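You operate a simulated robot arm through the tools that you are given. There is no shell and no other tool. Be economical: measure what you need, move in short steps, check, and stop when the job is done.

You are at the controls of a simulated robot arm. One attempt, no reset.

Task
Set the eyelet in the tab whose size is on the eyelet ticket, with the steel setter of that size.
Fine: push the press slide in for the stroke and draw it out again after. Set down upright: what you pick out. Where these are worked on the way, their far stop is far enough and under half their travel is too little: press slide.

Only the result counts: the job must be done as asked and must still hold three seconds after the hand-in. Knocking over, shifting, dropping, spilling or breaking anything else fails it.

Robot
A 7-joint arm with a fingered hand on a trunk, on a base that drives. Base frame: it is fixed to the floor where the robot stands at the start and does not move with it; the origin is under the middle of the robot, x ahead of it, y to its left, z up; the surface under the hand at the start is at about z = 914. Units: mm, degrees, N and s.
With the tool pointing down near the work surface it reaches from about 380 to 720 mm from the robot's upright axis, wherever it stands. Its first joint turns from -166.0 to 166.0 degrees. Places, roughly: black lever [700, 1500, 1000]; blue knob [500, -500, 900]; blue lever [800, 400, 1000]; blue pull knob [700, -500, 1400]; crank [600, 900, 1000]; gold sleeve [700, -400, 1100]; green lever [800, -600, 1000]; grey lever [-1100, -900, 900]; orange bolt [700, -500, 1000]; orange lever [600, 1000, 1000]; press lever [700, 200, 1200]; press nest [500, 300, 1000]; press slide [500, 300, 900]; red button [400, 400, 900]; red knob [600, 1300, 900]; red lever [-400, -600, 900]. Payload 3.4 kg.
Tool frame: the origin (TCP) lies between the finger pads and is the grasp point; the fingertips stand 25 mm ahead of it; z points along the fingers, y is the line along which they close. Largest opening 88 mm; the body of the gripper starts 29 mm behind the TCP. The gripper is a hand of 3 fingers: y runs from the thumb to the fingers, the wrist lies at [-13, -106, -174] in the tool frame.
Orientation is told as [roll, pitch, yaw] about the base's x, y, z axes, in that order, counted from this pose: with the fingers straight down and the wrist toward the robot, the tool's x, y and z point along [0, 1, 0], [1, 0, 0] and [0, 0, -1] of the base frame.

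Tools
- The arm moves only by the tool play_rows. Its argument "targets" is a list of rows, each a list of 2 entries, a list of its own where there are three numbers: the turn, a rotation vector about the tool's x, y, z in degrees, then the shift along the tool's x, y, z in mm. In form: [[[wx, wy, wz], [x, y, z]], ...]. A call has 1 to 10 rows; each row is the pose to reach, as a shift and turn from the pose commanded when the call began, along the tool's axes at that moment. Rows are played at 5 a second. More than 50 mm and 8.6 degrees between two rows, and nothing of the call is played. A pose out of reach is approached as far as the arm can. The call stops where the force on the tool passes 90 N (or 10 N more than at its start, if that is more) or the arm is blocked; 0.2 s more then pass. In this call time passes only in rows, and 0.2 s behind the last. It gives the time, the measured TCP pose, the force on the tool (base axes), the opening and the grip force at its end, in the units of the frame above (readings bear some noise), with the torque about the TCP (base axes, N m) and any sound that the robot's microphone picked up.
- Cameras (640 x 400 px; columns grow to the right, rows downward): "scene" is now at [4.5, 106.1, 1508.1]; the picture's right is [-0.64, -0.77, 0.00], its down [-0.53, 0.44, -0.73] and it looks along [0.56, -0.47, -0.68] (base axes); focal length 214 px, centre (320, 200). "wrist" rides on the gripper at [58, -85, -99] in the tool frame; the picture's right is [-0.67, 0.35, -0.66], its down [-0.69, -0.63, 0.37] and it looks along [-0.28, 0.69, 0.66] (tool axes); focal length 261 px, centre (320, 200). There is no depth. A picture from a camera that has moved, and an enlarged one, comes with that camera's place and axes in the base frame and with its lens.
- snapshot(camera): a new picture of that camera. The clock stands still meanwhile.
- move_column(by): slides the trunk up (or, below 0, down) by that many mm; the arm and the scene camera ride with it, the base frame stays. It gives what a move gives, with no picture.
- base_move(legs): drives the robot by 1 to 6 legs, each [ahead, left, turn to the left] in mm, mm and degrees, along the robot's own axes; the way and the turn of a leg run together, so that a leg with both is an arc; at most 1500 mm and 180 degrees a leg. The arm and the cameras ride along, it lands a little off, and it stops where it bumps. It gives what a move gives.
- curl_fingers(index, middle, thumb_bend, thumb_turn): sets how far each is bent, from 0 (flat) to 100 (curled in); at 30 the hand is open as for a grip, at 70 the pads meet at the TCP. One left out holds its place. A second passes; each finger stops where it meets its share of the squeeze, and holds until it gets a number again. It is the only way to open and close the hand. It gives what a move gives, with no picture; readings hold the bend of each and the force on the fingers (four entries, about 0 where the hand has none), thumb and palm. thumb_turn goes from beside the hand (0) to across from the fingers (100), as for a grip.
- head_to(pan, tilt): turns the head with the scene camera to pan (to the left, within 155 degrees either way) and tilt (down, from -29 to 69), counted from straight ahead of the robot. It gives what a move gives.
- zoom(camera, box): a new picture of the part [left, top, right, bottom] of that camera's present view, enlarged. The clock stands still meanwhile.
- finish_job(): hands the job in; it is judged then, once.

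Work in short steps. Places have to be worked out from the pictures, the camera data and where the tool is seen: move nearer, look again, correct. Check each grasp and each placing, and mend what went wrong. You have 120 turns and 90 pictures in all, those below and enlarged ones among them. Open the gripper and draw the arm clear of the work before you hand the job in, unless the task says otherwise; then end with one line.

The tools are called after "Call:" by a JSON object that holds its "fn" and its "kwargs". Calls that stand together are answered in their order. play_rows: Moves the arm, as the interface text tells. Its arguments: {"type":"object","properties":{"targets":{"type":"array","items":{"type":"array"}}},"required":["targets"]} The other tools are called the same way: move_column (by) slides the trunk up or down; curl_fingers (index, middle, thumb_bend, thumb_turn) moves the fingers one by one; base_move (legs) drives the base; head_to (pan, tilt) turns the head that bears the scene camera; snapshot (camera) takes a picture; zoom (camera, box) takes an enlarged picture of a part of a camera's view; finish_job () hands the job in.

At the start:

```text
t: 0.0
tool_pos: [485.0, 277.9, 999.9]
tool_rot: [0.1, 0.0, 0.0]
wrist_force: [1.1, 0.1, 0.1]
ft_torque: [0.03, 0.02, 0.01]
finger_gap: 87.6
grip_force: 0.0
shape: jaw
bend: [30.0, 30.0, 30.0, 98.0]
finger forces: [0.2, 0.0, 0.0, 0.0, 0.0, 0.0]
trunk travel left (down, up): [-525.0, 65.0]
robot x, y, heading: [-2.5, -3.3, -0.2]
head pan, tilt: [-39.7, 43.2]
```

scene: 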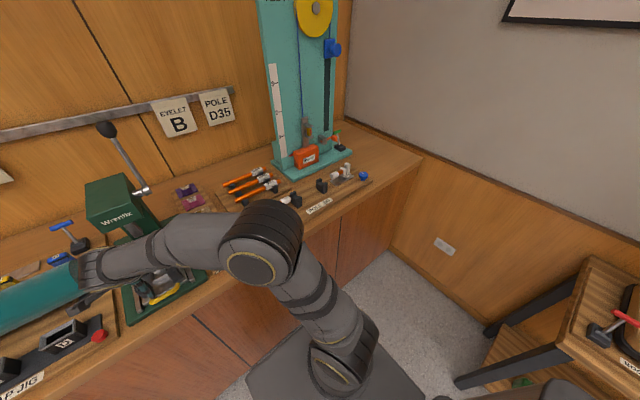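
wrist: 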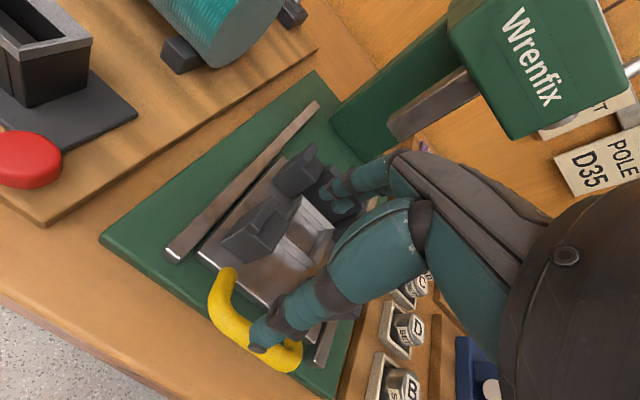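

The eyelet ticket appears to read B. I turn the head toward the press to see the bench.

Call:
{"fn": "head_to", "kwargs": {"pan": 10, "tilt": 50}}

Call:
{"fn": "snapshot", "kwargs": {"camera": "scene"}}

Call:
{"fn": "zoom", "kwargs": {"camera": "wrist", "box": [320, 200, 640, 400]}}

```text
t: 1.2
tool_pos: [484.4, 279.5, 999.1]
tool_rot: [0.0, 0.0, -0.1]
wrist_force: [-0.1, 0.0, 0.6]
ft_torque: [-0.02, 0.0, 0.02]
finger_gap: 87.8
grip_force: 0.0
shape: jaw
bend: [30.0, 30.0, 30.0, 98.0]
finger forces: [0.0, 0.0, 0.1, 0.0, 0.0, 0.0]
trunk travel left (down, up): [-525.0, 65.0]
robot x, y, heading: [1.5, -2.3, 0.2]
head pan, tilt: [10.0, 50.0]
```

```text
87 pictures are left
camera scene: at [16.7, 172.3, 1498.6], right [0.17, -0.98, 0.0], down [-0.75, -0.13, -0.64], along [0.63, 0.11, -0.77], focal length 214 px, centre (320, 200)
```

scene: 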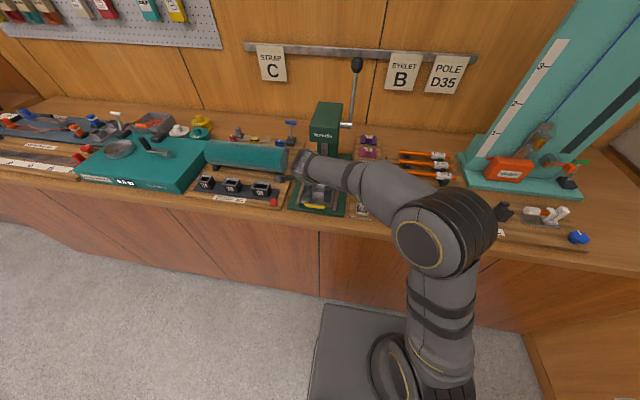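

```text
2.00 times, centred on (480, 300) of wrist
camera zoom: at [398.9, 336.0, 1098.2], right [0.35, -0.67, 0.66], down [-0.63, -0.69, -0.37], along [0.69, -0.28, -0.66], focal length 521 px, centre (0, 0)
```

zoom: 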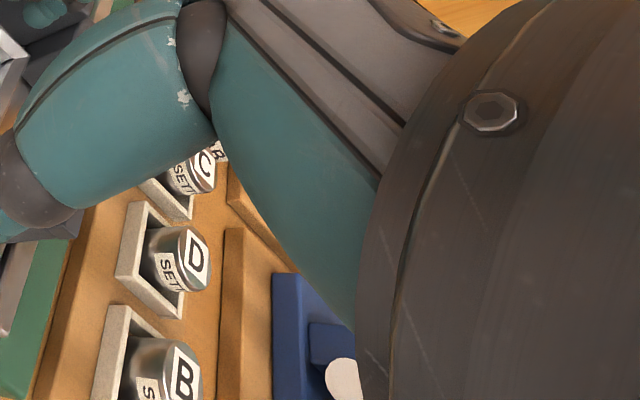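

Setters stand in a rack right of the press. I zoom to see tabs, press and the rack.

Call:
{"fn": "zoom", "kwargs": {"camera": "scene", "box": [240, 50, 480, 220]}}

Call:
{"fn": "zoom", "kwargs": {"camera": "wrist", "box": [100, 100, 360, 400]}}

```text
2.35 times, centred on (360, 135) of scene
camera zoom: at [16.7, 172.3, 1498.6], right [0.17, -0.98, 0.0], down [-0.75, -0.13, -0.64], along [0.63, 0.11, -0.77], focal length 505 px, centre (226, 353)
```

zoom: 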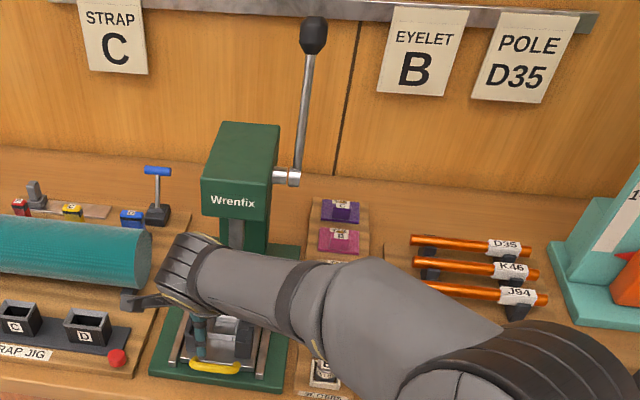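

```text
1.33 times, centred on (230, 250) of wrist
camera zoom: at [398.9, 336.0, 1098.2], right [0.35, -0.67, 0.66], down [-0.63, -0.69, -0.37], along [0.69, -0.28, -0.66], focal length 348 px, centre (440, 133)
```

zoom: 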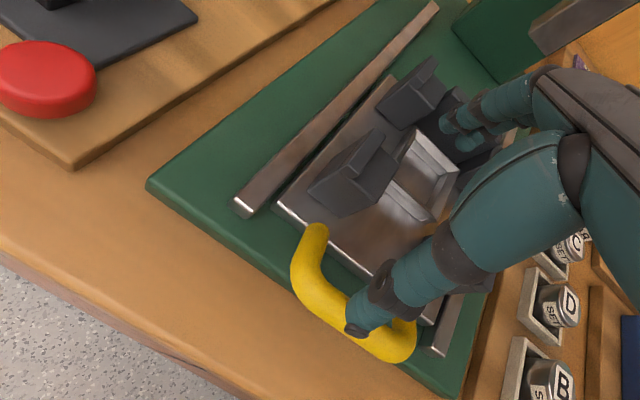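

I lift the hand 120 mm to clear the press, then back off to view the area.

Call:
{"fn": "play_rows", "kwargs": {"targets": [[[0, 0, 0], [0, 0, -40]], [[0, 0, 0], [0, -20, -80]], [[0, 0, 0], [0, -50, -120]], [[0, 0, 0], [0, -90, -130]]]}}

Call:
{"fn": "base_move", "kwargs": {"legs": [[-200, 0, 0]]}}

Call:
{"fn": "snapshot", "kwargs": {"camera": "wrist"}}

Call:
{"fn": "snapshot", "kwargs": {"camera": "scene"}}

```text
t: 2.2
tool_pos: [393.4, 276.6, 1130.8]
tool_rot: [0.0, 0.0, 0.0]
wrist_force: [-0.6, -0.5, -0.5]
ft_torque: [0.0, 0.01, 0.01]
finger_gap: 87.4
grip_force: 0.1
shape: jaw
bend: [30.0, 30.0, 30.0, 98.0]
finger forces: [0.0, 0.0, 0.1, 0.0, 0.1, 0.0]
trunk travel left (down, up): [-525.0, 65.0]
robot x, y, heading: [-0.7, -2.9, -0.0]
head pan, tilt: [10.0, 50.0]
```

```text
t: 3.8
tool_pos: [195.1, 275.0, 1129.4]
tool_rot: [0.0, -0.1, 0.0]
wrist_force: [-1.1, 0.7, -0.6]
ft_torque: [0.02, 0.01, -0.02]
finger_gap: 87.7
grip_force: 0.0
shape: jaw
bend: [30.0, 30.0, 30.0, 98.0]
finger forces: [0.0, 0.1, 0.0, 0.1, 0.0, 0.0]
trunk travel left (down, up): [-525.0, 65.0]
robot x, y, heading: [-196.5, 2.7, 0.0]
head pan, tilt: [10.0, 50.0]
```

```text
83 pictures are left
camera wrist: at [108.6, 333.8, 1228.5], right [0.35, -0.67, 0.66], down [-0.63, -0.69, -0.37], along [0.69, -0.28, -0.66], focal length 261 px, centre (320, 200)
```

wrist: 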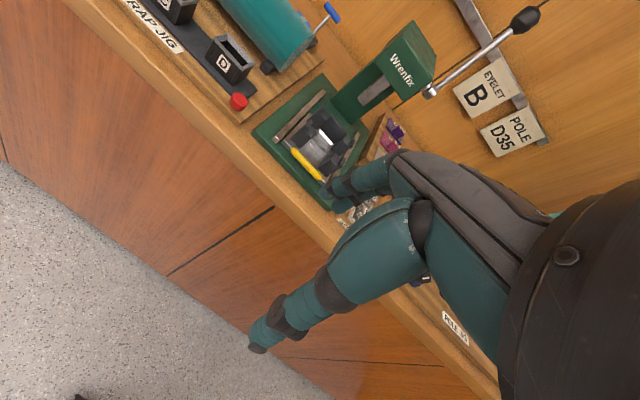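

```text
82 pictures are left
camera scene: at [-183.2, 172.4, 1498.6], right [0.17, -0.98, 0.0], down [-0.75, -0.13, -0.64], along [0.63, 0.11, -0.77], focal length 214 px, centre (320, 200)
```

scene: 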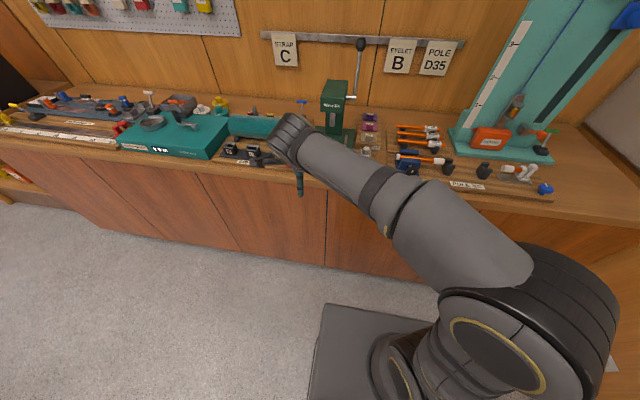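

I swing the hand left to clear the camera's line to the rack and tabs.

Call:
{"fn": "play_rows", "kwargs": {"targets": [[[0, 0, 0], [45, 0, 0]], [[0, 0, 0], [90, 0, 0]], [[0, 0, 0], [135, 0, 0]], [[0, 0, 0], [180, 0, 0]], [[0, 0, 0], [225, 0, 0]]]}}

Call:
{"fn": "base_move", "kwargs": {"legs": [[170, 0, 0]]}}

Call:
{"fn": "snapshot", "kwargs": {"camera": "scene"}}

```text
t: 5.0
tool_pos: [192.4, 475.8, 1128.2]
tool_rot: [-0.1, 0.0, 0.1]
wrist_force: [0.1, 0.5, -0.2]
ft_torque: [0.0, -0.04, -0.01]
finger_gap: 87.7
grip_force: 0.1
shape: jaw
bend: [30.0, 30.0, 30.0, 98.0]
finger forces: [0.0, 0.0, 0.0, 0.1, 0.0, 0.1]
out of reach, approached as far as the arm can: row 5
trunk travel left (down, up): [-525.0, 65.0]
robot x, y, heading: [-200.0, -0.8, -0.3]
head pan, tilt: [10.0, 50.0]
```

```text
t: 6.4
tool_pos: [360.1, 476.8, 1126.3]
tool_rot: [0.0, 0.1, 0.0]
wrist_force: [0.5, -0.4, -0.3]
ft_torque: [0.01, 0.04, 0.0]
finger_gap: 87.6
grip_force: 0.1
shape: jaw
bend: [30.0, 30.0, 30.0, 98.0]
finger forces: [0.1, 0.1, 0.0, 0.1, 0.0, 0.0]
trunk travel left (down, up): [-525.0, 65.0]
robot x, y, heading: [-30.2, 1.8, -0.2]
head pan, tilt: [10.0, 50.0]
```

```text
81 pictures are left
camera scene: at [-14.8, 172.4, 1498.5], right [0.17, -0.98, 0.0], down [-0.75, -0.13, -0.64], along [0.63, 0.11, -0.77], focal length 214 px, centre (320, 200)
```

scene: 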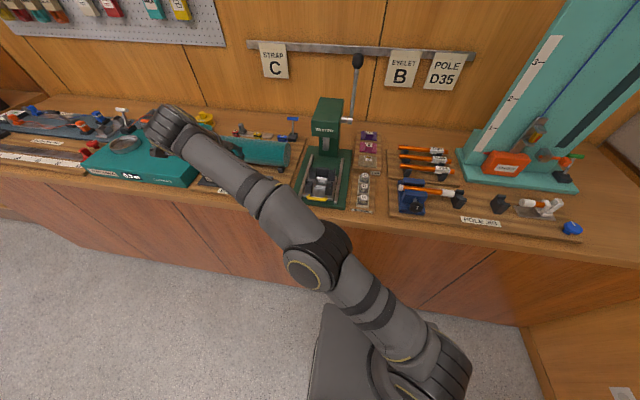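

Now the press and rack are in clear view. I zoom in on both.

Call:
{"fn": "zoom", "kwargs": {"camera": "scene", "box": [340, 120, 400, 220]}}

Call:
{"fn": "zoom", "kwargs": {"camera": "scene", "box": [280, 90, 400, 220]}}

Call:
{"fn": "zoom", "kwargs": {"camera": "scene", "box": [380, 40, 420, 95]}}

```text
4.00 times, centred on (370, 170) of scene
camera zoom: at [-14.8, 172.4, 1498.5], right [0.17, -0.98, 0.0], down [-0.75, -0.13, -0.64], along [0.63, 0.11, -0.77], focal length 858 px, centre (120, 320)
```

zoom: 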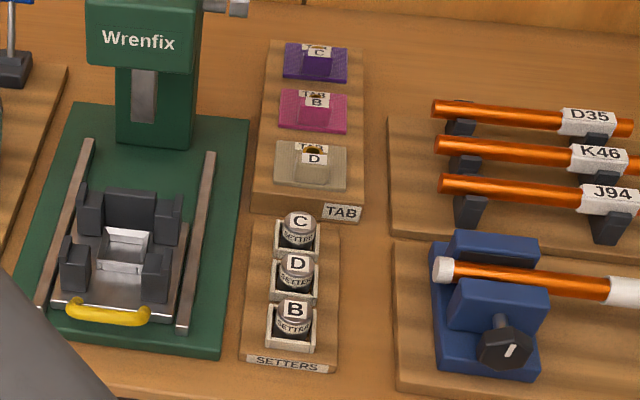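

```text
3.08 times, centred on (340, 155) of scene
camera zoom: at [-14.8, 172.4, 1498.5], right [0.17, -0.98, 0.0], down [-0.75, -0.13, -0.64], along [0.63, 0.11, -0.77], focal length 660 px, centre (258, 338)
```

zoom: 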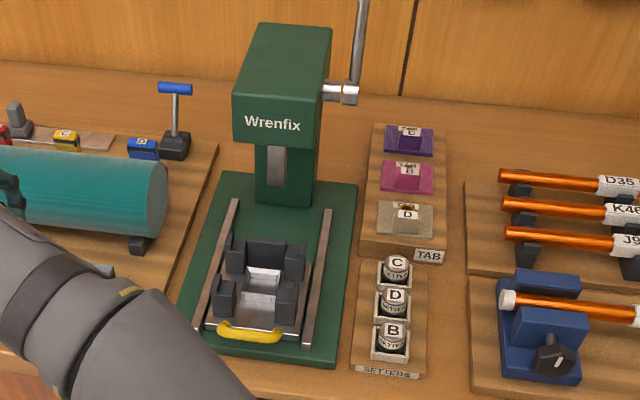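

```text
7.27 times, centred on (400, 68) of scene
camera zoom: at [-14.8, 172.4, 1498.5], right [0.17, -0.98, 0.0], down [-0.75, -0.13, -0.64], along [0.63, 0.11, -0.77], focal length 1560 px, centre (-262, 1164)
```

zoom: 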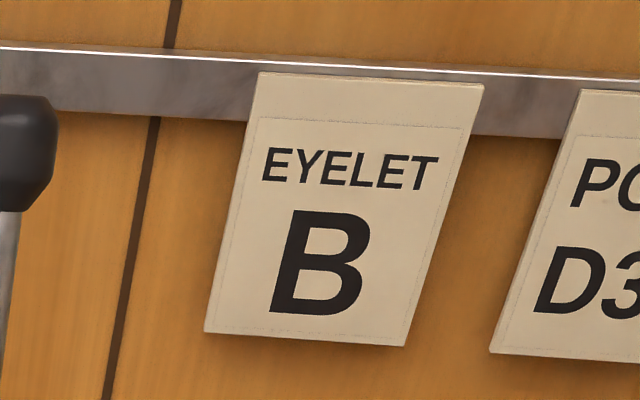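

The ticket is B. I zoom much closer at tab B, setter B, and the nest.

Call:
{"fn": "zoom", "kwargs": {"camera": "scene", "box": [354, 126, 384, 174]}}

Call:
{"fn": "zoom", "kwargs": {"camera": "scene", "box": [346, 168, 382, 216]}}

Call:
{"fn": "zoom", "kwargs": {"camera": "scene", "box": [295, 160, 350, 212]}}

```text
8.33 times, centred on (369, 150) of scene
camera zoom: at [-14.8, 172.4, 1498.5], right [0.17, -0.98, 0.0], down [-0.75, -0.13, -0.64], along [0.63, 0.11, -0.77], focal length 1787 px, centre (-88, 617)
```

zoom: 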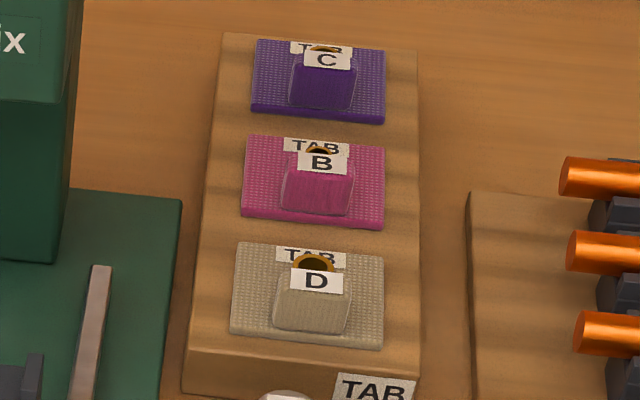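

```text
8.33 times, centred on (364, 192) of scene
camera zoom: at [-14.8, 172.4, 1498.5], right [0.17, -0.98, 0.0], down [-0.75, -0.13, -0.64], along [0.63, 0.11, -0.77], focal length 1787 px, centre (-47, 267)
```

zoom: 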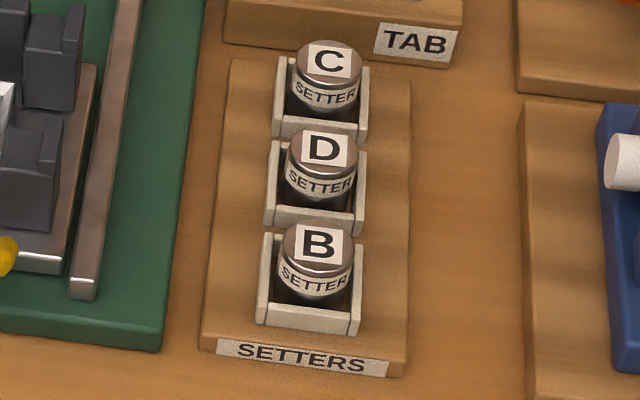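

```text
7.69 times, centred on (322, 186) of scene
camera zoom: at [-14.8, 172.4, 1498.5], right [0.17, -0.98, 0.0], down [-0.75, -0.13, -0.64], along [0.63, 0.11, -0.77], focal length 1650 px, centre (301, 308)
```

zoom: 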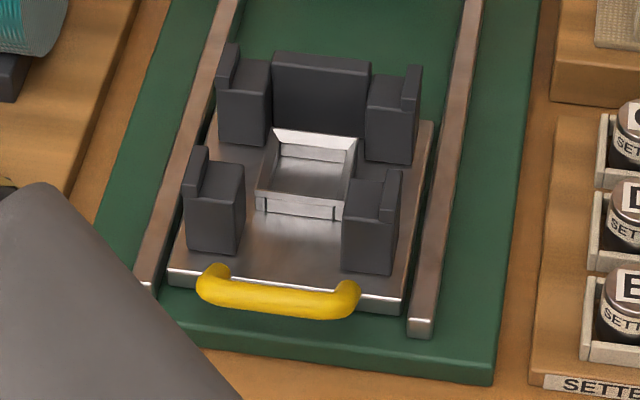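

Setter B sits in a small box, the nest has a silver cup for the setter and four posts for the tab. I drive a bit ahead and take a second view for triangulation.

Call:
{"fn": "base_move", "kwargs": {"legs": [[90, 0, 0]]}}

Call:
{"fn": "head_to", "kwargs": {"pan": 0, "tilt": 55}}

Call:
{"fn": "snapshot", "kwargs": {"camera": "scene"}}

```text
t: 7.5
tool_pos: [450.0, 476.2, 1127.1]
tool_rot: [0.0, 0.1, 0.0]
wrist_force: [0.2, 1.0, 0.4]
ft_torque: [0.02, 0.02, -0.03]
finger_gap: 87.7
grip_force: 0.1
shape: jaw
bend: [30.0, 30.0, 30.0, 98.0]
finger forces: [0.0, 0.0, 0.1, 0.0, 0.1, 0.0]
trunk travel left (down, up): [-525.0, 65.0]
robot x, y, heading: [56.2, 0.3, 0.2]
head pan, tilt: [10.0, 50.0]
```

```text
t: 8.2
tool_pos: [448.5, 477.2, 1127.3]
tool_rot: [0.0, -0.1, 0.1]
wrist_force: [0.7, 0.3, 0.0]
ft_torque: [-0.02, 0.04, -0.01]
finger_gap: 87.7
grip_force: 0.1
shape: jaw
bend: [30.0, 30.0, 30.0, 98.0]
finger forces: [0.1, 0.1, 0.0, 0.1, 0.0, 0.0]
trunk travel left (down, up): [-525.0, 65.0]
robot x, y, heading: [59.5, -2.6, -0.1]
head pan, tilt: [0.0, 55.0]
```

```text
74 pictures are left
camera scene: at [70.8, 159.0, 1492.1], right [0.0, -1.0, 0.0], down [-0.82, 0.0, -0.57], along [0.57, 0.0, -0.82], focal length 214 px, centre (320, 200)
```

scene: 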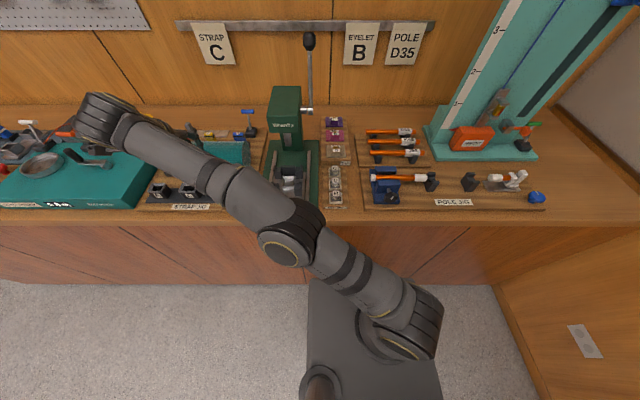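

Zooming on rack and nest from this straighter view.

Call:
{"fn": "zoom", "kwargs": {"camera": "scene", "box": [316, 160, 356, 210]}}

Call:
{"fn": "zoom", "kwargs": {"camera": "scene", "box": [314, 112, 354, 162]}}

Call:
{"fn": "zoom", "kwargs": {"camera": "scene", "box": [264, 155, 324, 211]}}

```text
8.00 times, centred on (336, 185) of scene
camera zoom: at [70.8, 159.0, 1492.1], right [0.0, -1.0, 0.0], down [-0.82, 0.0, -0.57], along [0.57, 0.0, -0.82], focal length 1716 px, centre (192, 320)
```

zoom: 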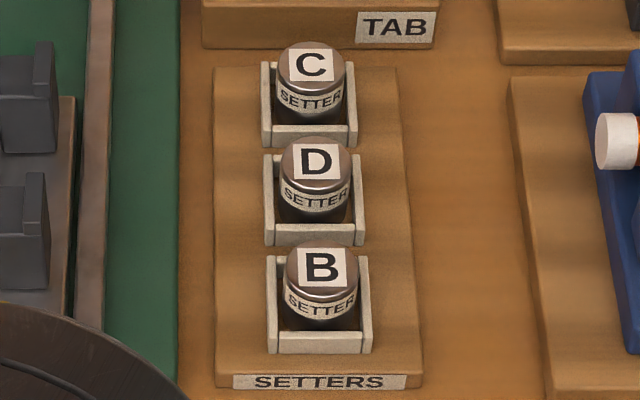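

```text
8.00 times, centred on (334, 137) of scene
camera zoom: at [70.8, 159.0, 1492.1], right [0.0, -1.0, 0.0], down [-0.82, 0.0, -0.57], along [0.57, 0.0, -0.82], focal length 1716 px, centre (208, 704)
```

zoom: 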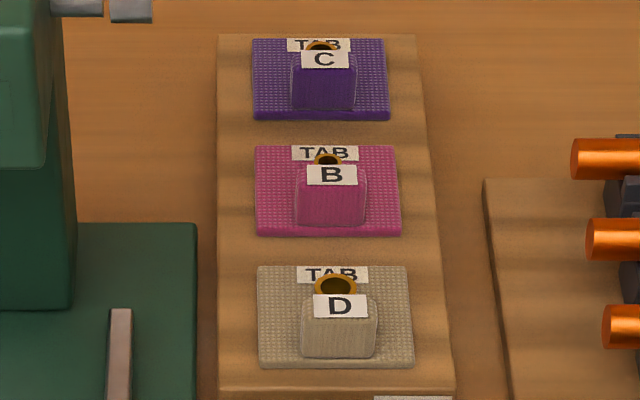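

```text
7.14 times, centred on (294, 183) of scene
camera zoom: at [70.8, 159.0, 1492.1], right [0.0, -1.0, 0.0], down [-0.82, 0.0, -0.57], along [0.57, 0.0, -0.82], focal length 1532 px, centre (506, 321)
```

zoom: 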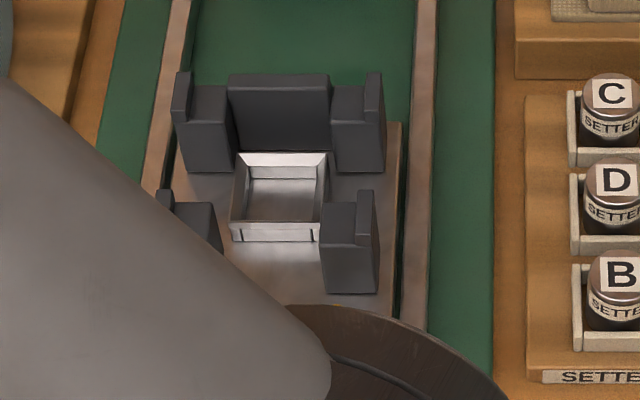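

Setter B top is around (475, 109, 950), tab B around (740, 101), nest around (515, 260). I'll swing the hand back right while yawing it +90° so that the fingers close along y.

Call:
{"fn": "play_rows", "kwargs": {"targets": [[[0, 0, -8], [-35, 0, 0]], [[0, 0, -16], [-70, 5, 0]], [[0, 0, -24], [-105, 10, 0]], [[0, 0, -32], [-140, 15, 0]], [[0, 0, -40], [-175, 20, 0]], [[0, 0, -48], [-210, 25, 0]], [[0, 0, -56], [-245, 30, 0]], [[0, 0, -64], [-280, 30, 0]], [[0, 0, -72], [-315, 30, 0]], [[0, 0, -80], [-340, 30, 0]]]}}

Call:
{"fn": "play_rows", "kwargs": {"targets": [[[0, 0, -5], [0, 0, 20]], [[0, 0, -10], [0, 0, 40]]]}}

Call:
{"fn": "snapshot", "kwargs": {"camera": "wrist"}}

Call:
{"fn": "snapshot", "kwargs": {"camera": "scene"}}

```text
t: 10.4
tool_pos: [479.4, 136.3, 1127.7]
tool_rot: [0.0, -0.2, 80.1]
wrist_force: [0.7, 0.3, 0.7]
ft_torque: [-0.04, 0.01, 0.05]
finger_gap: 87.9
grip_force: 0.0
shape: jaw
bend: [30.0, 30.0, 30.0, 98.0]
finger forces: [0.1, 0.0, 0.0, 0.0, 0.0, 0.0]
trunk travel left (down, up): [-525.0, 65.0]
robot x, y, heading: [55.8, 1.3, -0.2]
head pan, tilt: [0.0, 55.0]
```

```text
t: 11.0
tool_pos: [480.8, 136.2, 1086.2]
tool_rot: [-0.1, 0.0, 90.1]
wrist_force: [-0.3, 0.5, -0.1]
ft_torque: [0.03, -0.01, 0.0]
finger_gap: 87.6
grip_force: 0.0
shape: jaw
bend: [30.0, 30.0, 30.0, 98.0]
finger forces: [0.1, 0.1, 0.0, 0.1, 0.1, 0.0]
trunk travel left (down, up): [-525.0, 65.0]
robot x, y, heading: [60.0, -0.5, -0.1]
head pan, tilt: [0.0, 55.0]
```

```text
70 pictures are left
camera wrist: at [422.3, 51.0, 1185.0], right [0.67, 0.35, 0.66], down [0.69, -0.63, -0.37], along [0.28, 0.69, -0.66], focal length 261 px, centre (320, 200)
```

wrist: 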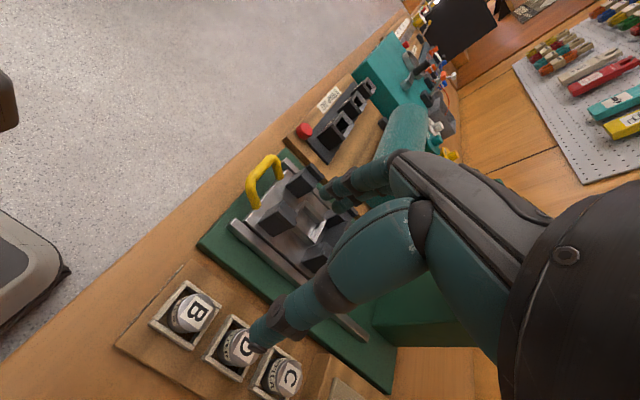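

```text
69 pictures are left
camera scene: at [71.1, 158.9, 1492.1], right [0.0, -1.0, 0.0], down [-0.82, 0.0, -0.57], along [0.57, 0.0, -0.82], focal length 214 px, centre (320, 200)
```

scene: 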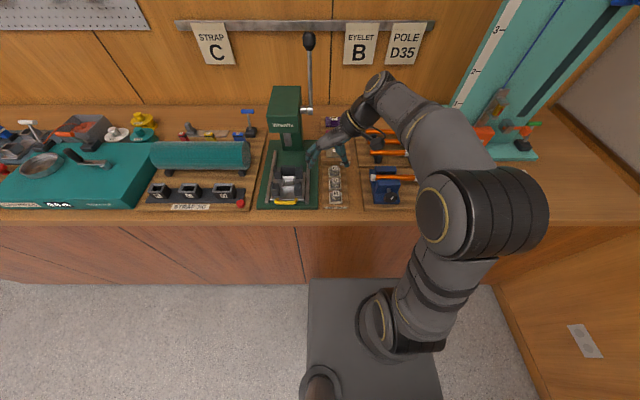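

The arm clears the nest view now. I zoom for the nest, the rack, and the wrist view of setter B.

Call:
{"fn": "zoom", "kwargs": {"camera": "scene", "box": [260, 150, 360, 212]}}

Call:
{"fn": "zoom", "kwargs": {"camera": "wrist", "box": [120, 150, 360, 400]}}

```text
6.40 times, centred on (310, 181) of scene
camera zoom: at [71.1, 158.9, 1492.1], right [0.0, -1.0, 0.0], down [-0.82, 0.0, -0.57], along [0.57, 0.0, -0.82], focal length 1373 px, centre (384, 322)
```

zoom: 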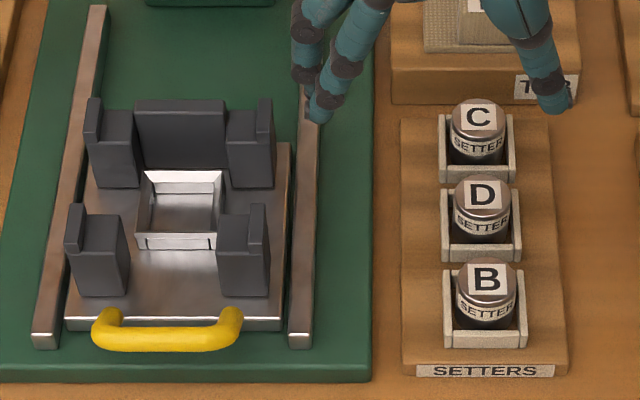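

```text
1.60 times, centred on (240, 275) of wrist
camera zoom: at [422.3, 51.0, 1185.0], right [0.67, 0.35, 0.66], down [0.69, -0.63, -0.37], along [0.28, 0.69, -0.66], focal length 417 px, centre (448, 80)
```

zoom: 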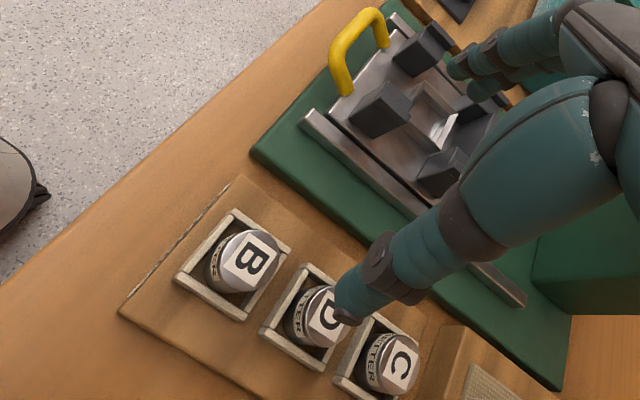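

Triangulated: setter B top ≈ (477, 106, 948), cup centre ≈ (521, 262). I move above setter B and descend to TCP z ≈ 1000, then look.

Call:
{"fn": "play_rows", "kwargs": {"targets": [[[0, 0, 0], [4, -30, 0]], [[0, 0, 0], [4, -30, 40]], [[0, 0, 0], [4, -30, 80]], [[0, 0, 0], [4, -30, 96]]]}}

Call:
{"fn": "zoom", "kwargs": {"camera": "wrist", "box": [160, 150, 480, 400]}}

Call:
{"fn": "zoom", "kwargs": {"camera": "scene", "box": [300, 140, 380, 212]}}

```text
t: 12.0
tool_pos: [478.3, 108.3, 989.8]
tool_rot: [0.0, 0.0, 90.0]
wrist_force: [-0.4, 1.2, 0.6]
ft_torque: [0.0, -0.01, -0.01]
finger_gap: 87.6
grip_force: 0.0
shape: jaw
bend: [30.0, 30.0, 30.0, 98.0]
finger forces: [0.1, 0.1, 0.1, 0.0, 0.1, 0.1]
trunk travel left (down, up): [-525.0, 65.0]
robot x, y, heading: [58.1, 0.1, 0.1]
head pan, tilt: [0.0, 55.0]
```

```text
1.60 times, centred on (320, 275) of wrist
camera zoom: at [419.6, 23.5, 1088.9], right [0.67, 0.35, 0.66], down [0.69, -0.63, -0.37], along [0.28, 0.69, -0.66], focal length 417 px, centre (320, 80)
```

zoom: 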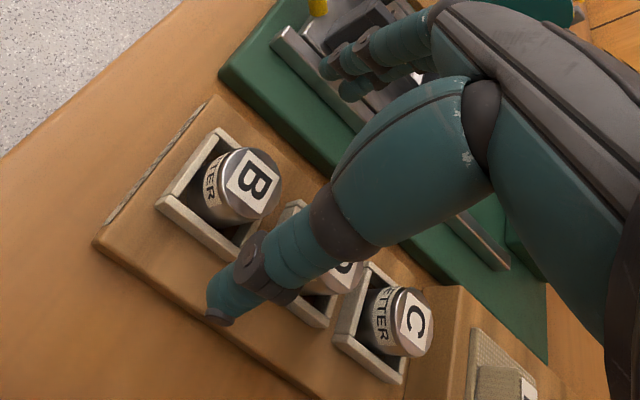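

```text
5.56 times, centred on (340, 176) of scene
camera zoom: at [70.9, 158.8, 1492.1], right [0.0, -1.0, 0.0], down [-0.82, 0.0, -0.57], along [0.57, 0.0, -0.82], focal length 1192 px, centre (209, 333)
```

zoom: 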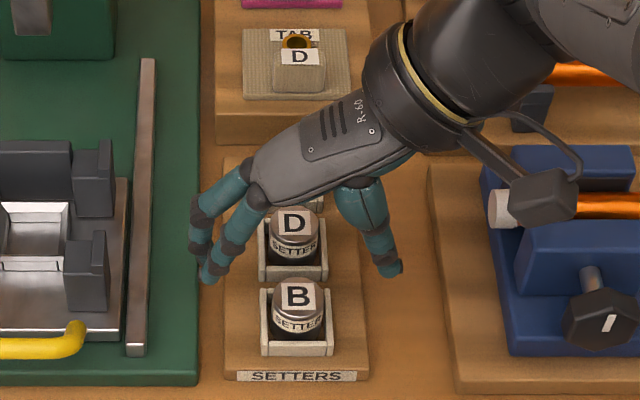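

Alignment agrees with projection. I descend to TCP z≈963 and partly close to check tip heights.

Call:
{"fn": "play_rows", "kwargs": {"targets": [[[0, 0, 0], [1, -1, 14]], [[0, 0, 0], [1, -1, 27]]]}}

Call:
{"fn": "curl_fingers", "kwargs": {"index": 45, "middle": 45, "thumb_bend": 45}}

Call:
{"fn": "zoom", "kwargs": {"camera": "wrist", "box": [160, 150, 480, 400]}}

Call:
{"fn": "zoom", "kwargs": {"camera": "scene", "box": [312, 155, 360, 212]}}

```text
t: 12.6
tool_pos: [476.2, 107.0, 964.5]
tool_rot: [0.0, 0.0, 90.0]
wrist_force: [0.6, 1.0, 0.3]
ft_torque: [0.01, 0.01, 0.0]
finger_gap: 87.8
grip_force: 0.0
shape: jaw
bend: [30.0, 30.0, 30.0, 98.0]
finger forces: [0.0, 0.0, 0.1, 0.0, 0.0, 0.1]
trunk travel left (down, up): [-525.0, 65.0]
robot x, y, heading: [57.5, -1.8, 0.1]
head pan, tilt: [0.0, 55.0]
```

```text
t: 13.6
tool_pos: [475.5, 106.6, 964.4]
tool_rot: [0.0, 0.0, 90.0]
wrist_force: [0.6, 0.2, -0.4]
ft_torque: [-0.03, 0.01, 0.02]
finger_gap: 53.1
grip_force: 0.0
shape: fingers
bend: [45.0, 45.0, 45.0, 98.0]
finger forces: [0.0, 0.1, 0.0, 0.0, 0.1, 0.0]
trunk travel left (down, up): [-525.0, 65.0]
robot x, y, heading: [61.1, 0.1, 0.1]
head pan, tilt: [0.0, 55.0]
```

```text
1.60 times, centred on (320, 275) of wrist
camera zoom: at [417.7, 22.2, 1062.8], right [0.67, 0.35, 0.66], down [0.69, -0.63, -0.37], along [0.28, 0.69, -0.66], focal length 417 px, centre (320, 80)
```

zoom: 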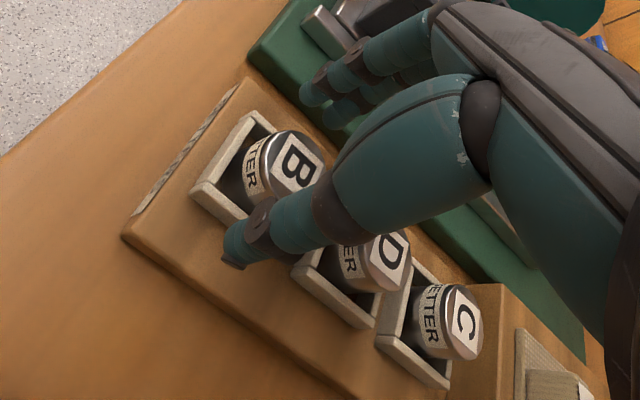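

```text
7.02 times, centred on (336, 184) of scene
camera zoom: at [70.8, 158.9, 1492.1], right [0.0, -1.0, 0.0], down [-0.82, 0.0, -0.57], along [0.57, 0.0, -0.82], focal length 1505 px, centre (208, 316)
```

zoom: 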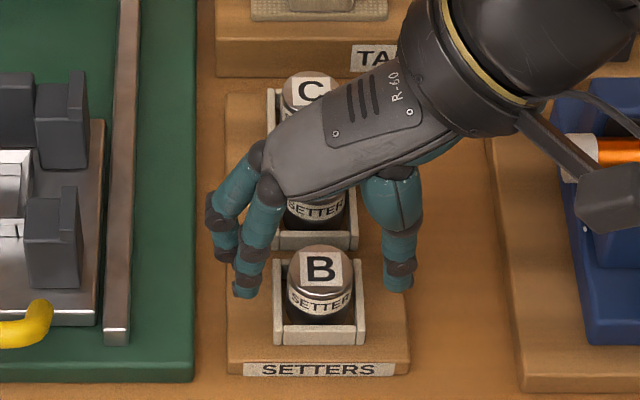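

The fingertips sit just above the box walls on either side of setter B. I close gently.

Call:
{"fn": "curl_fingers", "kwargs": {"index": 62, "middle": 62, "thumb_bend": 62}}

Call:
{"fn": "zoom", "kwargs": {"camera": "scene", "box": [312, 155, 360, 212]}}

Call:
{"fn": "zoom", "kwargs": {"camera": "wrist", "box": [160, 150, 480, 400]}}

```text
t: 14.6
tool_pos: [476.3, 107.4, 964.4]
tool_rot: [0.0, 0.1, 90.0]
wrist_force: [-0.1, -0.1, -0.1]
ft_torque: [0.0, 0.03, 0.0]
finger_gap: 20.9
grip_force: 2.6
shape: fingers
bend: [60.0, 60.0, 59.0, 97.0]
finger forces: [0.9, 1.5, 0.1, 0.0, 2.2, 0.1]
trunk travel left (down, up): [-525.0, 65.0]
robot x, y, heading: [60.1, 0.4, 0.1]
head pan, tilt: [0.0, 55.0]
```

```text
7.02 times, centred on (336, 184) of scene
camera zoom: at [70.8, 158.9, 1492.1], right [0.0, -1.0, 0.0], down [-0.82, 0.0, -0.57], along [0.57, 0.0, -0.82], focal length 1505 px, centre (208, 316)
```

zoom: 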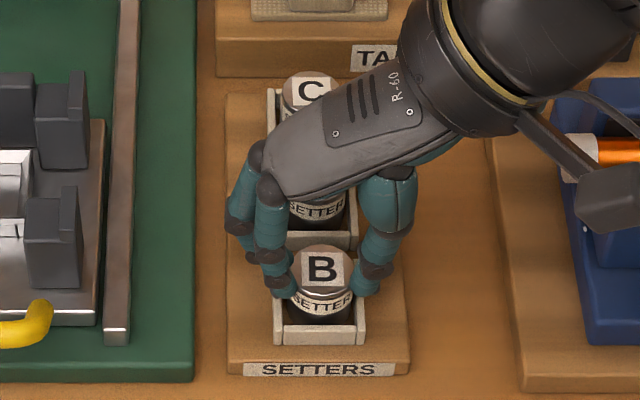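

```text
1.60 times, centred on (320, 275) of wrist
camera zoom: at [417.7, 22.2, 1062.8], right [0.67, 0.35, 0.66], down [0.69, -0.63, -0.37], along [0.28, 0.69, -0.66], focal length 417 px, centre (320, 80)
```

zoom: 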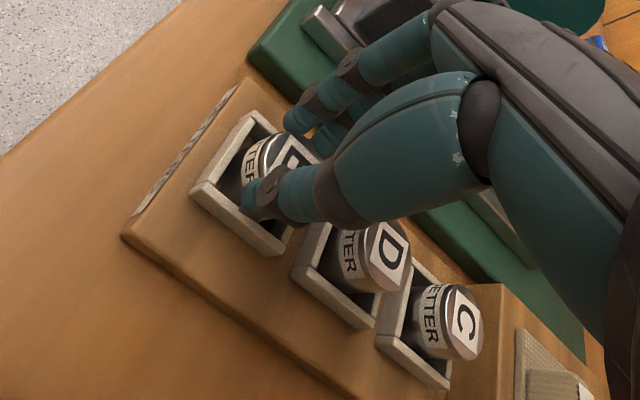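

Contact on both sides. I squeeze more firmly before lifting.

Call:
{"fn": "curl_fingers", "kwargs": {"index": 72, "middle": 72, "thumb_bend": 72}}

Call:
{"fn": "play_rows", "kwargs": {"targets": [[[0, 0, 0], [0, 0, -8]], [[0, 0, 0], [0, 0, -18]]]}}

Call:
{"fn": "zoom", "kwargs": {"camera": "scene", "box": [312, 155, 360, 212]}}

```text
t: 15.6
tool_pos: [475.5, 106.5, 964.4]
tool_rot: [0.0, 0.0, 90.0]
wrist_force: [-0.1, 3.8, 0.1]
ft_torque: [0.11, -0.04, 0.05]
finger_gap: 17.3
grip_force: 12.3
shape: fingers
bend: [62.0, 63.0, 60.0, 96.0]
finger forces: [6.7, 7.8, 0.0, 0.1, 9.8, 0.0]
trunk travel left (down, up): [-525.0, 65.0]
robot x, y, heading: [60.2, -3.9, -0.0]
head pan, tilt: [0.0, 55.0]
```

```text
t: 16.2
tool_pos: [474.2, 106.1, 980.7]
tool_rot: [0.0, 0.0, 89.9]
wrist_force: [-0.4, 0.4, -1.4]
ft_torque: [-0.04, 0.0, -0.01]
finger_gap: 11.3
grip_force: 10.4
shape: fingers
bend: [71.0, 66.0, 63.0, 95.0]
finger forces: [3.8, 5.0, 0.1, 0.1, 10.7, 0.1]
trunk travel left (down, up): [-525.0, 65.0]
robot x, y, heading: [54.7, 0.7, 0.0]
head pan, tilt: [0.0, 55.0]
```

```text
7.02 times, centred on (336, 184) of scene
camera zoom: at [70.8, 158.8, 1492.0], right [0.0, -1.0, 0.0], down [-0.82, 0.0, -0.57], along [0.57, 0.0, -0.82], focal length 1505 px, centre (208, 316)
```

zoom: 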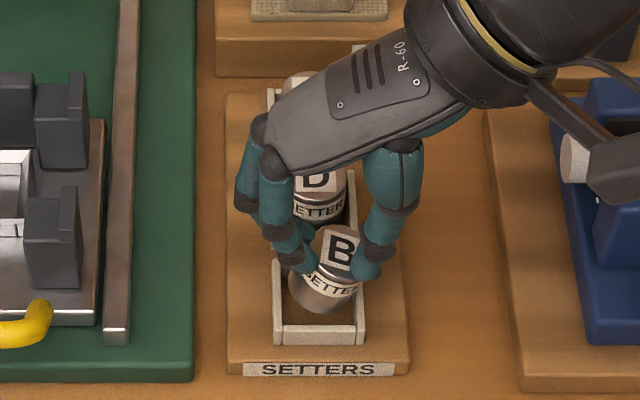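

The setter tilts; the index slipped past it. I put it back down and release for a better grip.

Call:
{"fn": "play_rows", "kwargs": {"targets": [[[0, 0, 0], [0, 0, 8]], [[0, 0, 0], [0, 0, 16]]]}}

Call:
{"fn": "curl_fingers", "kwargs": {"index": 45, "middle": 45, "thumb_bend": 45}}

Call:
{"fn": "zoom", "kwargs": {"camera": "scene", "box": [312, 155, 360, 212]}}

Call:
{"fn": "zoom", "kwargs": {"camera": "wrist", "box": [200, 170, 400, 330]}}

```text
t: 16.8
tool_pos: [474.0, 108.0, 968.6]
tool_rot: [-0.2, 0.0, 89.9]
wrist_force: [-0.2, 0.9, 11.8]
ft_torque: [-0.07, -0.01, 0.02]
finger_gap: 11.3
grip_force: 13.5
shape: fingers
bend: [71.0, 66.0, 63.0, 95.0]
finger forces: [4.8, 7.9, 0.0, 0.0, 14.5, 0.1]
trunk travel left (down, up): [-525.0, 65.0]
robot x, y, heading: [55.0, 3.3, 0.1]
head pan, tilt: [0.0, 55.0]
```

```text
t: 17.8
tool_pos: [473.2, 107.7, 965.8]
tool_rot: [0.1, 0.0, 90.0]
wrist_force: [-0.4, 0.5, -0.3]
ft_torque: [-0.01, -0.01, -0.03]
finger_gap: 51.9
grip_force: 0.0
shape: fingers
bend: [45.0, 45.0, 45.0, 97.0]
finger forces: [0.1, 0.0, 0.0, 0.1, 0.0, 0.1]
trunk travel left (down, up): [-525.0, 65.0]
robot x, y, heading: [61.5, -0.5, -0.1]
head pan, tilt: [0.0, 55.0]
```

```text
7.02 times, centred on (336, 184) of scene
camera zoom: at [70.8, 158.9, 1492.1], right [0.0, -1.0, 0.0], down [-0.82, 0.0, -0.57], along [0.57, 0.0, -0.82], focal length 1505 px, centre (208, 316)
```

zoom: 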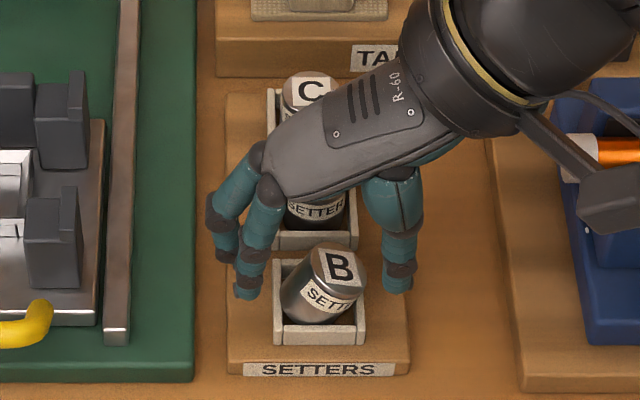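

```text
2.50 times, centred on (300, 250) of wrist
camera zoom: at [415.6, 22.2, 1064.8], right [0.67, 0.35, 0.66], down [0.69, -0.63, -0.37], along [0.28, 0.69, -0.66], focal length 652 px, centre (370, 75)
```

zoom: 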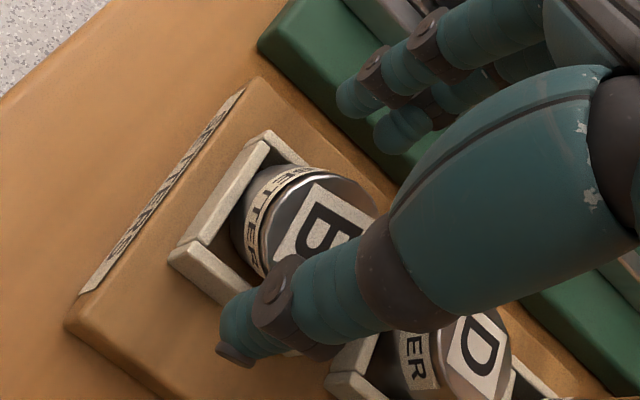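

It leans in its box against the right wall. I re-centre, go about 5 mm lower, and close in small increments.

Call:
{"fn": "play_rows", "kwargs": {"targets": [[[0, 0, 0], [-2, -1, 2]], [[0, 0, 0], [-3, -1, 4]]]}}

Call:
{"fn": "curl_fingers", "kwargs": {"index": 58, "middle": 58, "thumb_bend": 59}}

Call:
{"fn": "zoom", "kwargs": {"camera": "scene", "box": [312, 155, 360, 212]}}

Call:
{"fn": "zoom", "kwargs": {"camera": "wrist", "box": [200, 170, 400, 330]}}

```text
t: 18.4
tool_pos: [477.2, 105.4, 961.2]
tool_rot: [0.0, 0.0, 89.9]
wrist_force: [-0.7, 0.2, -0.5]
ft_torque: [-0.02, 0.0, 0.0]
finger_gap: 52.2
grip_force: 0.1
shape: fingers
bend: [45.0, 45.0, 45.0, 97.0]
finger forces: [0.1, 0.1, 0.0, 0.0, 0.1, 0.0]
trunk travel left (down, up): [-525.0, 65.0]
robot x, y, heading: [62.3, 0.1, -0.3]
head pan, tilt: [0.0, 55.0]
```

```text
t: 19.4
tool_pos: [477.6, 105.0, 961.9]
tool_rot: [-0.1, 0.1, 90.1]
wrist_force: [0.3, -0.3, 0.5]
ft_torque: [0.01, -0.01, 0.04]
finger_gap: 28.2
grip_force: 0.7
shape: fingers
bend: [56.0, 57.0, 56.0, 97.0]
finger forces: [0.6, 0.1, 0.0, 0.1, 1.7, 0.0]
trunk travel left (down, up): [-525.0, 65.0]
robot x, y, heading: [60.2, 2.7, 0.0]
head pan, tilt: [0.0, 55.0]
```

```text
7.02 times, centred on (336, 184) of scene
camera zoom: at [70.7, 158.7, 1492.1], right [0.0, -1.0, 0.0], down [-0.82, 0.0, -0.57], along [0.57, 0.0, -0.82], focal length 1505 px, centre (208, 316)
```

zoom: 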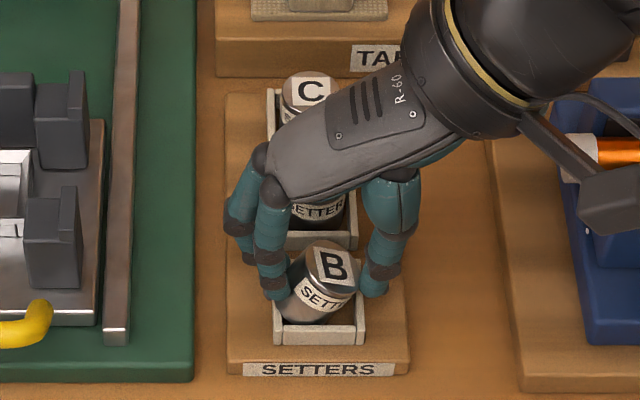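

```text
2.50 times, centred on (300, 250) of wrist
camera zoom: at [418.5, 20.6, 1060.6], right [0.67, 0.35, 0.66], down [0.69, -0.63, -0.37], along [0.28, 0.69, -0.66], focal length 652 px, centre (370, 75)
```

zoom: 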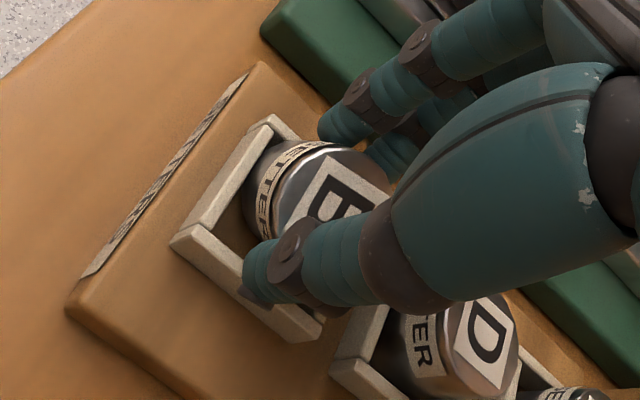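

The setter is jammed at a tilt in the box. I open the fingers a bit and nudge its top to the left with the thumb to stand it up.

Call:
{"fn": "curl_fingers", "kwargs": {"index": 42, "middle": 42}}

Call:
{"fn": "play_rows", "kwargs": {"targets": [[[0, 0, 0], [0, 0, -5]], [[0, 0, 0], [0, 3, -6]], [[0, 0, 0], [0, 6, -6]], [[0, 0, 0], [0, 9, -6]]]}}

Call:
{"fn": "zoom", "kwargs": {"camera": "scene", "box": [312, 155, 360, 212]}}

```text
t: 20.4
tool_pos: [477.1, 105.3, 960.9]
tool_rot: [0.0, 0.0, 90.1]
wrist_force: [0.5, -1.1, 0.0]
ft_torque: [-0.02, 0.01, 0.02]
finger_gap: 43.2
grip_force: 0.7
shape: fingers
bend: [42.0, 42.0, 57.0, 97.0]
finger forces: [0.0, 0.1, 0.0, 0.0, 1.4, 0.0]
trunk travel left (down, up): [-525.0, 65.0]
robot x, y, heading: [59.2, 1.4, 0.0]
head pan, tilt: [0.0, 55.0]
```

```text
t: 21.4
tool_pos: [476.7, 114.5, 967.9]
tool_rot: [0.0, 0.0, 90.1]
wrist_force: [-0.8, -1.1, 0.3]
ft_torque: [0.01, 0.0, -0.01]
finger_gap: 41.1
grip_force: 0.1
shape: fingers
bend: [42.0, 42.0, 58.0, 97.0]
finger forces: [0.0, 0.1, 0.0, 0.0, 0.3, 0.1]
trunk travel left (down, up): [-525.0, 65.0]
robot x, y, heading: [55.3, 2.3, 0.5]
head pan, tilt: [0.0, 55.0]
```

```text
7.02 times, centred on (336, 184) of scene
camera zoom: at [70.8, 158.9, 1492.1], right [0.0, -1.0, 0.0], down [-0.82, 0.0, -0.57], along [0.57, 0.0, -0.82], focal length 1505 px, centre (208, 316)
```

zoom: 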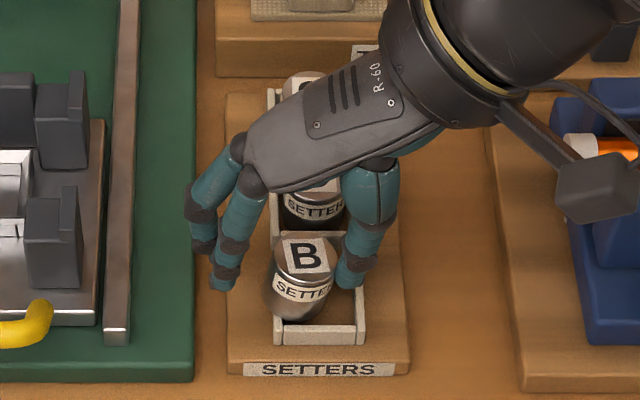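

The setter now rides higher, nearly upright, at y≈115. I close on it here.

Call:
{"fn": "curl_fingers", "kwargs": {"index": 60, "middle": 60, "thumb_bend": 60}}

Call:
{"fn": "zoom", "kwargs": {"camera": "scene", "box": [312, 155, 360, 212]}}

Call:
{"fn": "zoom", "kwargs": {"camera": "wrist", "box": [200, 170, 400, 330]}}

```text
t: 22.4
tool_pos: [477.8, 115.0, 967.8]
tool_rot: [0.1, 0.0, 89.9]
wrist_force: [0.6, 0.0, 0.3]
ft_torque: [-0.02, -0.03, 0.04]
finger_gap: 23.0
grip_force: 1.5
shape: fingers
bend: [58.0, 59.0, 58.0, 97.0]
finger forces: [0.7, 0.6, 0.1, 0.0, 1.6, 0.0]
trunk travel left (down, up): [-525.0, 65.0]
robot x, y, heading: [62.1, 0.3, -0.1]
head pan, tilt: [0.0, 55.0]
```

```text
7.02 times, centred on (336, 184) of scene
camera zoom: at [70.8, 158.9, 1492.1], right [0.0, -1.0, 0.0], down [-0.82, 0.0, -0.57], along [0.57, 0.0, -0.82], focal length 1505 px, centre (208, 316)
```

zoom: 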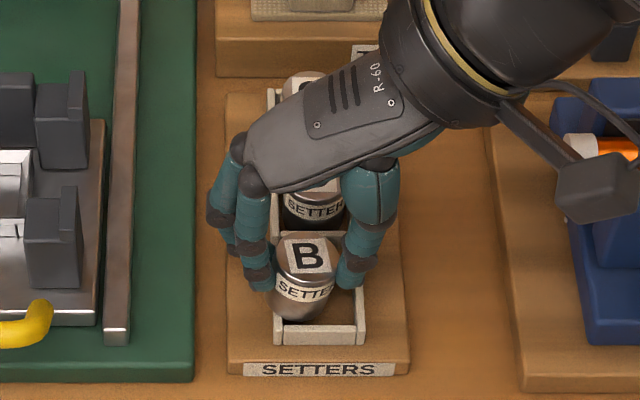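

```text
2.50 times, centred on (300, 250) of wrist
camera zoom: at [418.9, 29.8, 1066.6], right [0.67, 0.35, 0.66], down [0.69, -0.63, -0.37], along [0.28, 0.69, -0.66], focal length 652 px, centre (370, 75)
```

zoom: 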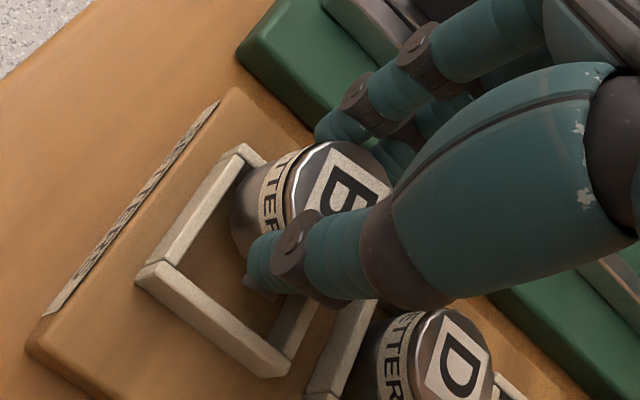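

Now the overlap is deeper. I squeeze moderately and lift slightly.

Call:
{"fn": "curl_fingers", "kwargs": {"index": 65, "middle": 65, "thumb_bend": 65}}

Call:
{"fn": "play_rows", "kwargs": {"targets": [[[0, 0, 0], [0, 0, -8]], [[0, 0, 0], [0, 0, -14]]]}}

Call:
{"fn": "zoom", "kwargs": {"camera": "scene", "box": [312, 155, 360, 212]}}

Call:
{"fn": "zoom", "kwargs": {"camera": "wrist", "box": [200, 170, 400, 330]}}

```text
t: 23.4
tool_pos: [478.4, 115.1, 968.8]
tool_rot: [0.0, -0.1, 90.1]
wrist_force: [0.4, -0.9, -0.3]
ft_torque: [0.01, 0.02, 0.02]
finger_gap: 21.5
grip_force: 5.3
shape: fingers
bend: [60.0, 62.0, 59.0, 97.0]
finger forces: [2.5, 2.5, 0.0, 0.0, 4.8, 0.0]
trunk travel left (down, up): [-525.0, 65.0]
robot x, y, heading: [60.4, -1.6, 0.1]
head pan, tilt: [0.0, 55.0]
```

```text
t: 24.0
tool_pos: [477.7, 115.3, 981.7]
tool_rot: [-0.1, 0.1, 89.9]
wrist_force: [0.2, -0.8, -1.3]
ft_torque: [0.0, -0.03, 0.01]
finger_gap: 21.5
grip_force: 4.5
shape: fingers
bend: [60.0, 62.0, 59.0, 97.0]
finger forces: [2.5, 2.4, 0.1, 0.0, 4.9, 0.1]
trunk travel left (down, up): [-525.0, 65.0]
robot x, y, heading: [60.1, 2.7, -0.1]
head pan, tilt: [0.0, 55.0]
```

```text
7.02 times, centred on (336, 184) of scene
camera zoom: at [70.8, 158.9, 1492.0], right [0.0, -1.0, 0.0], down [-0.82, 0.0, -0.57], along [0.57, 0.0, -0.82], focal length 1505 px, centre (208, 316)
```

zoom: 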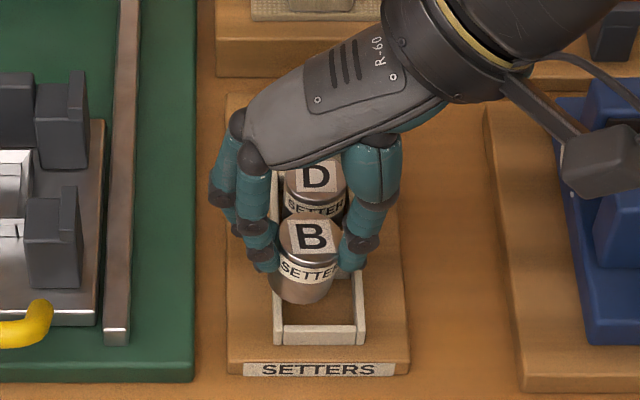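

```text
2.50 times, centred on (300, 250) of wrist
camera zoom: at [418.9, 30.4, 1080.9], right [0.67, 0.35, 0.66], down [0.69, -0.63, -0.37], along [0.28, 0.69, -0.66], focal length 652 px, centre (370, 75)
```

zoom: 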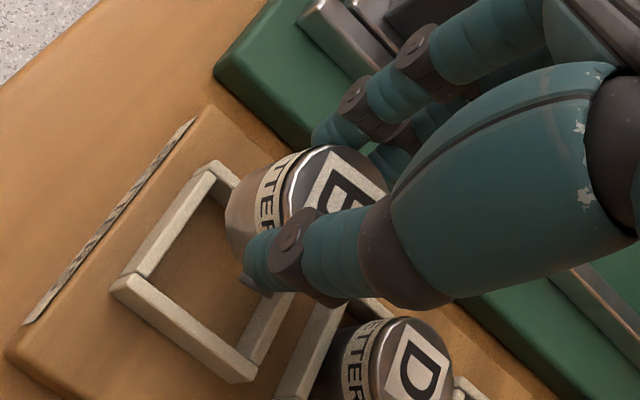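

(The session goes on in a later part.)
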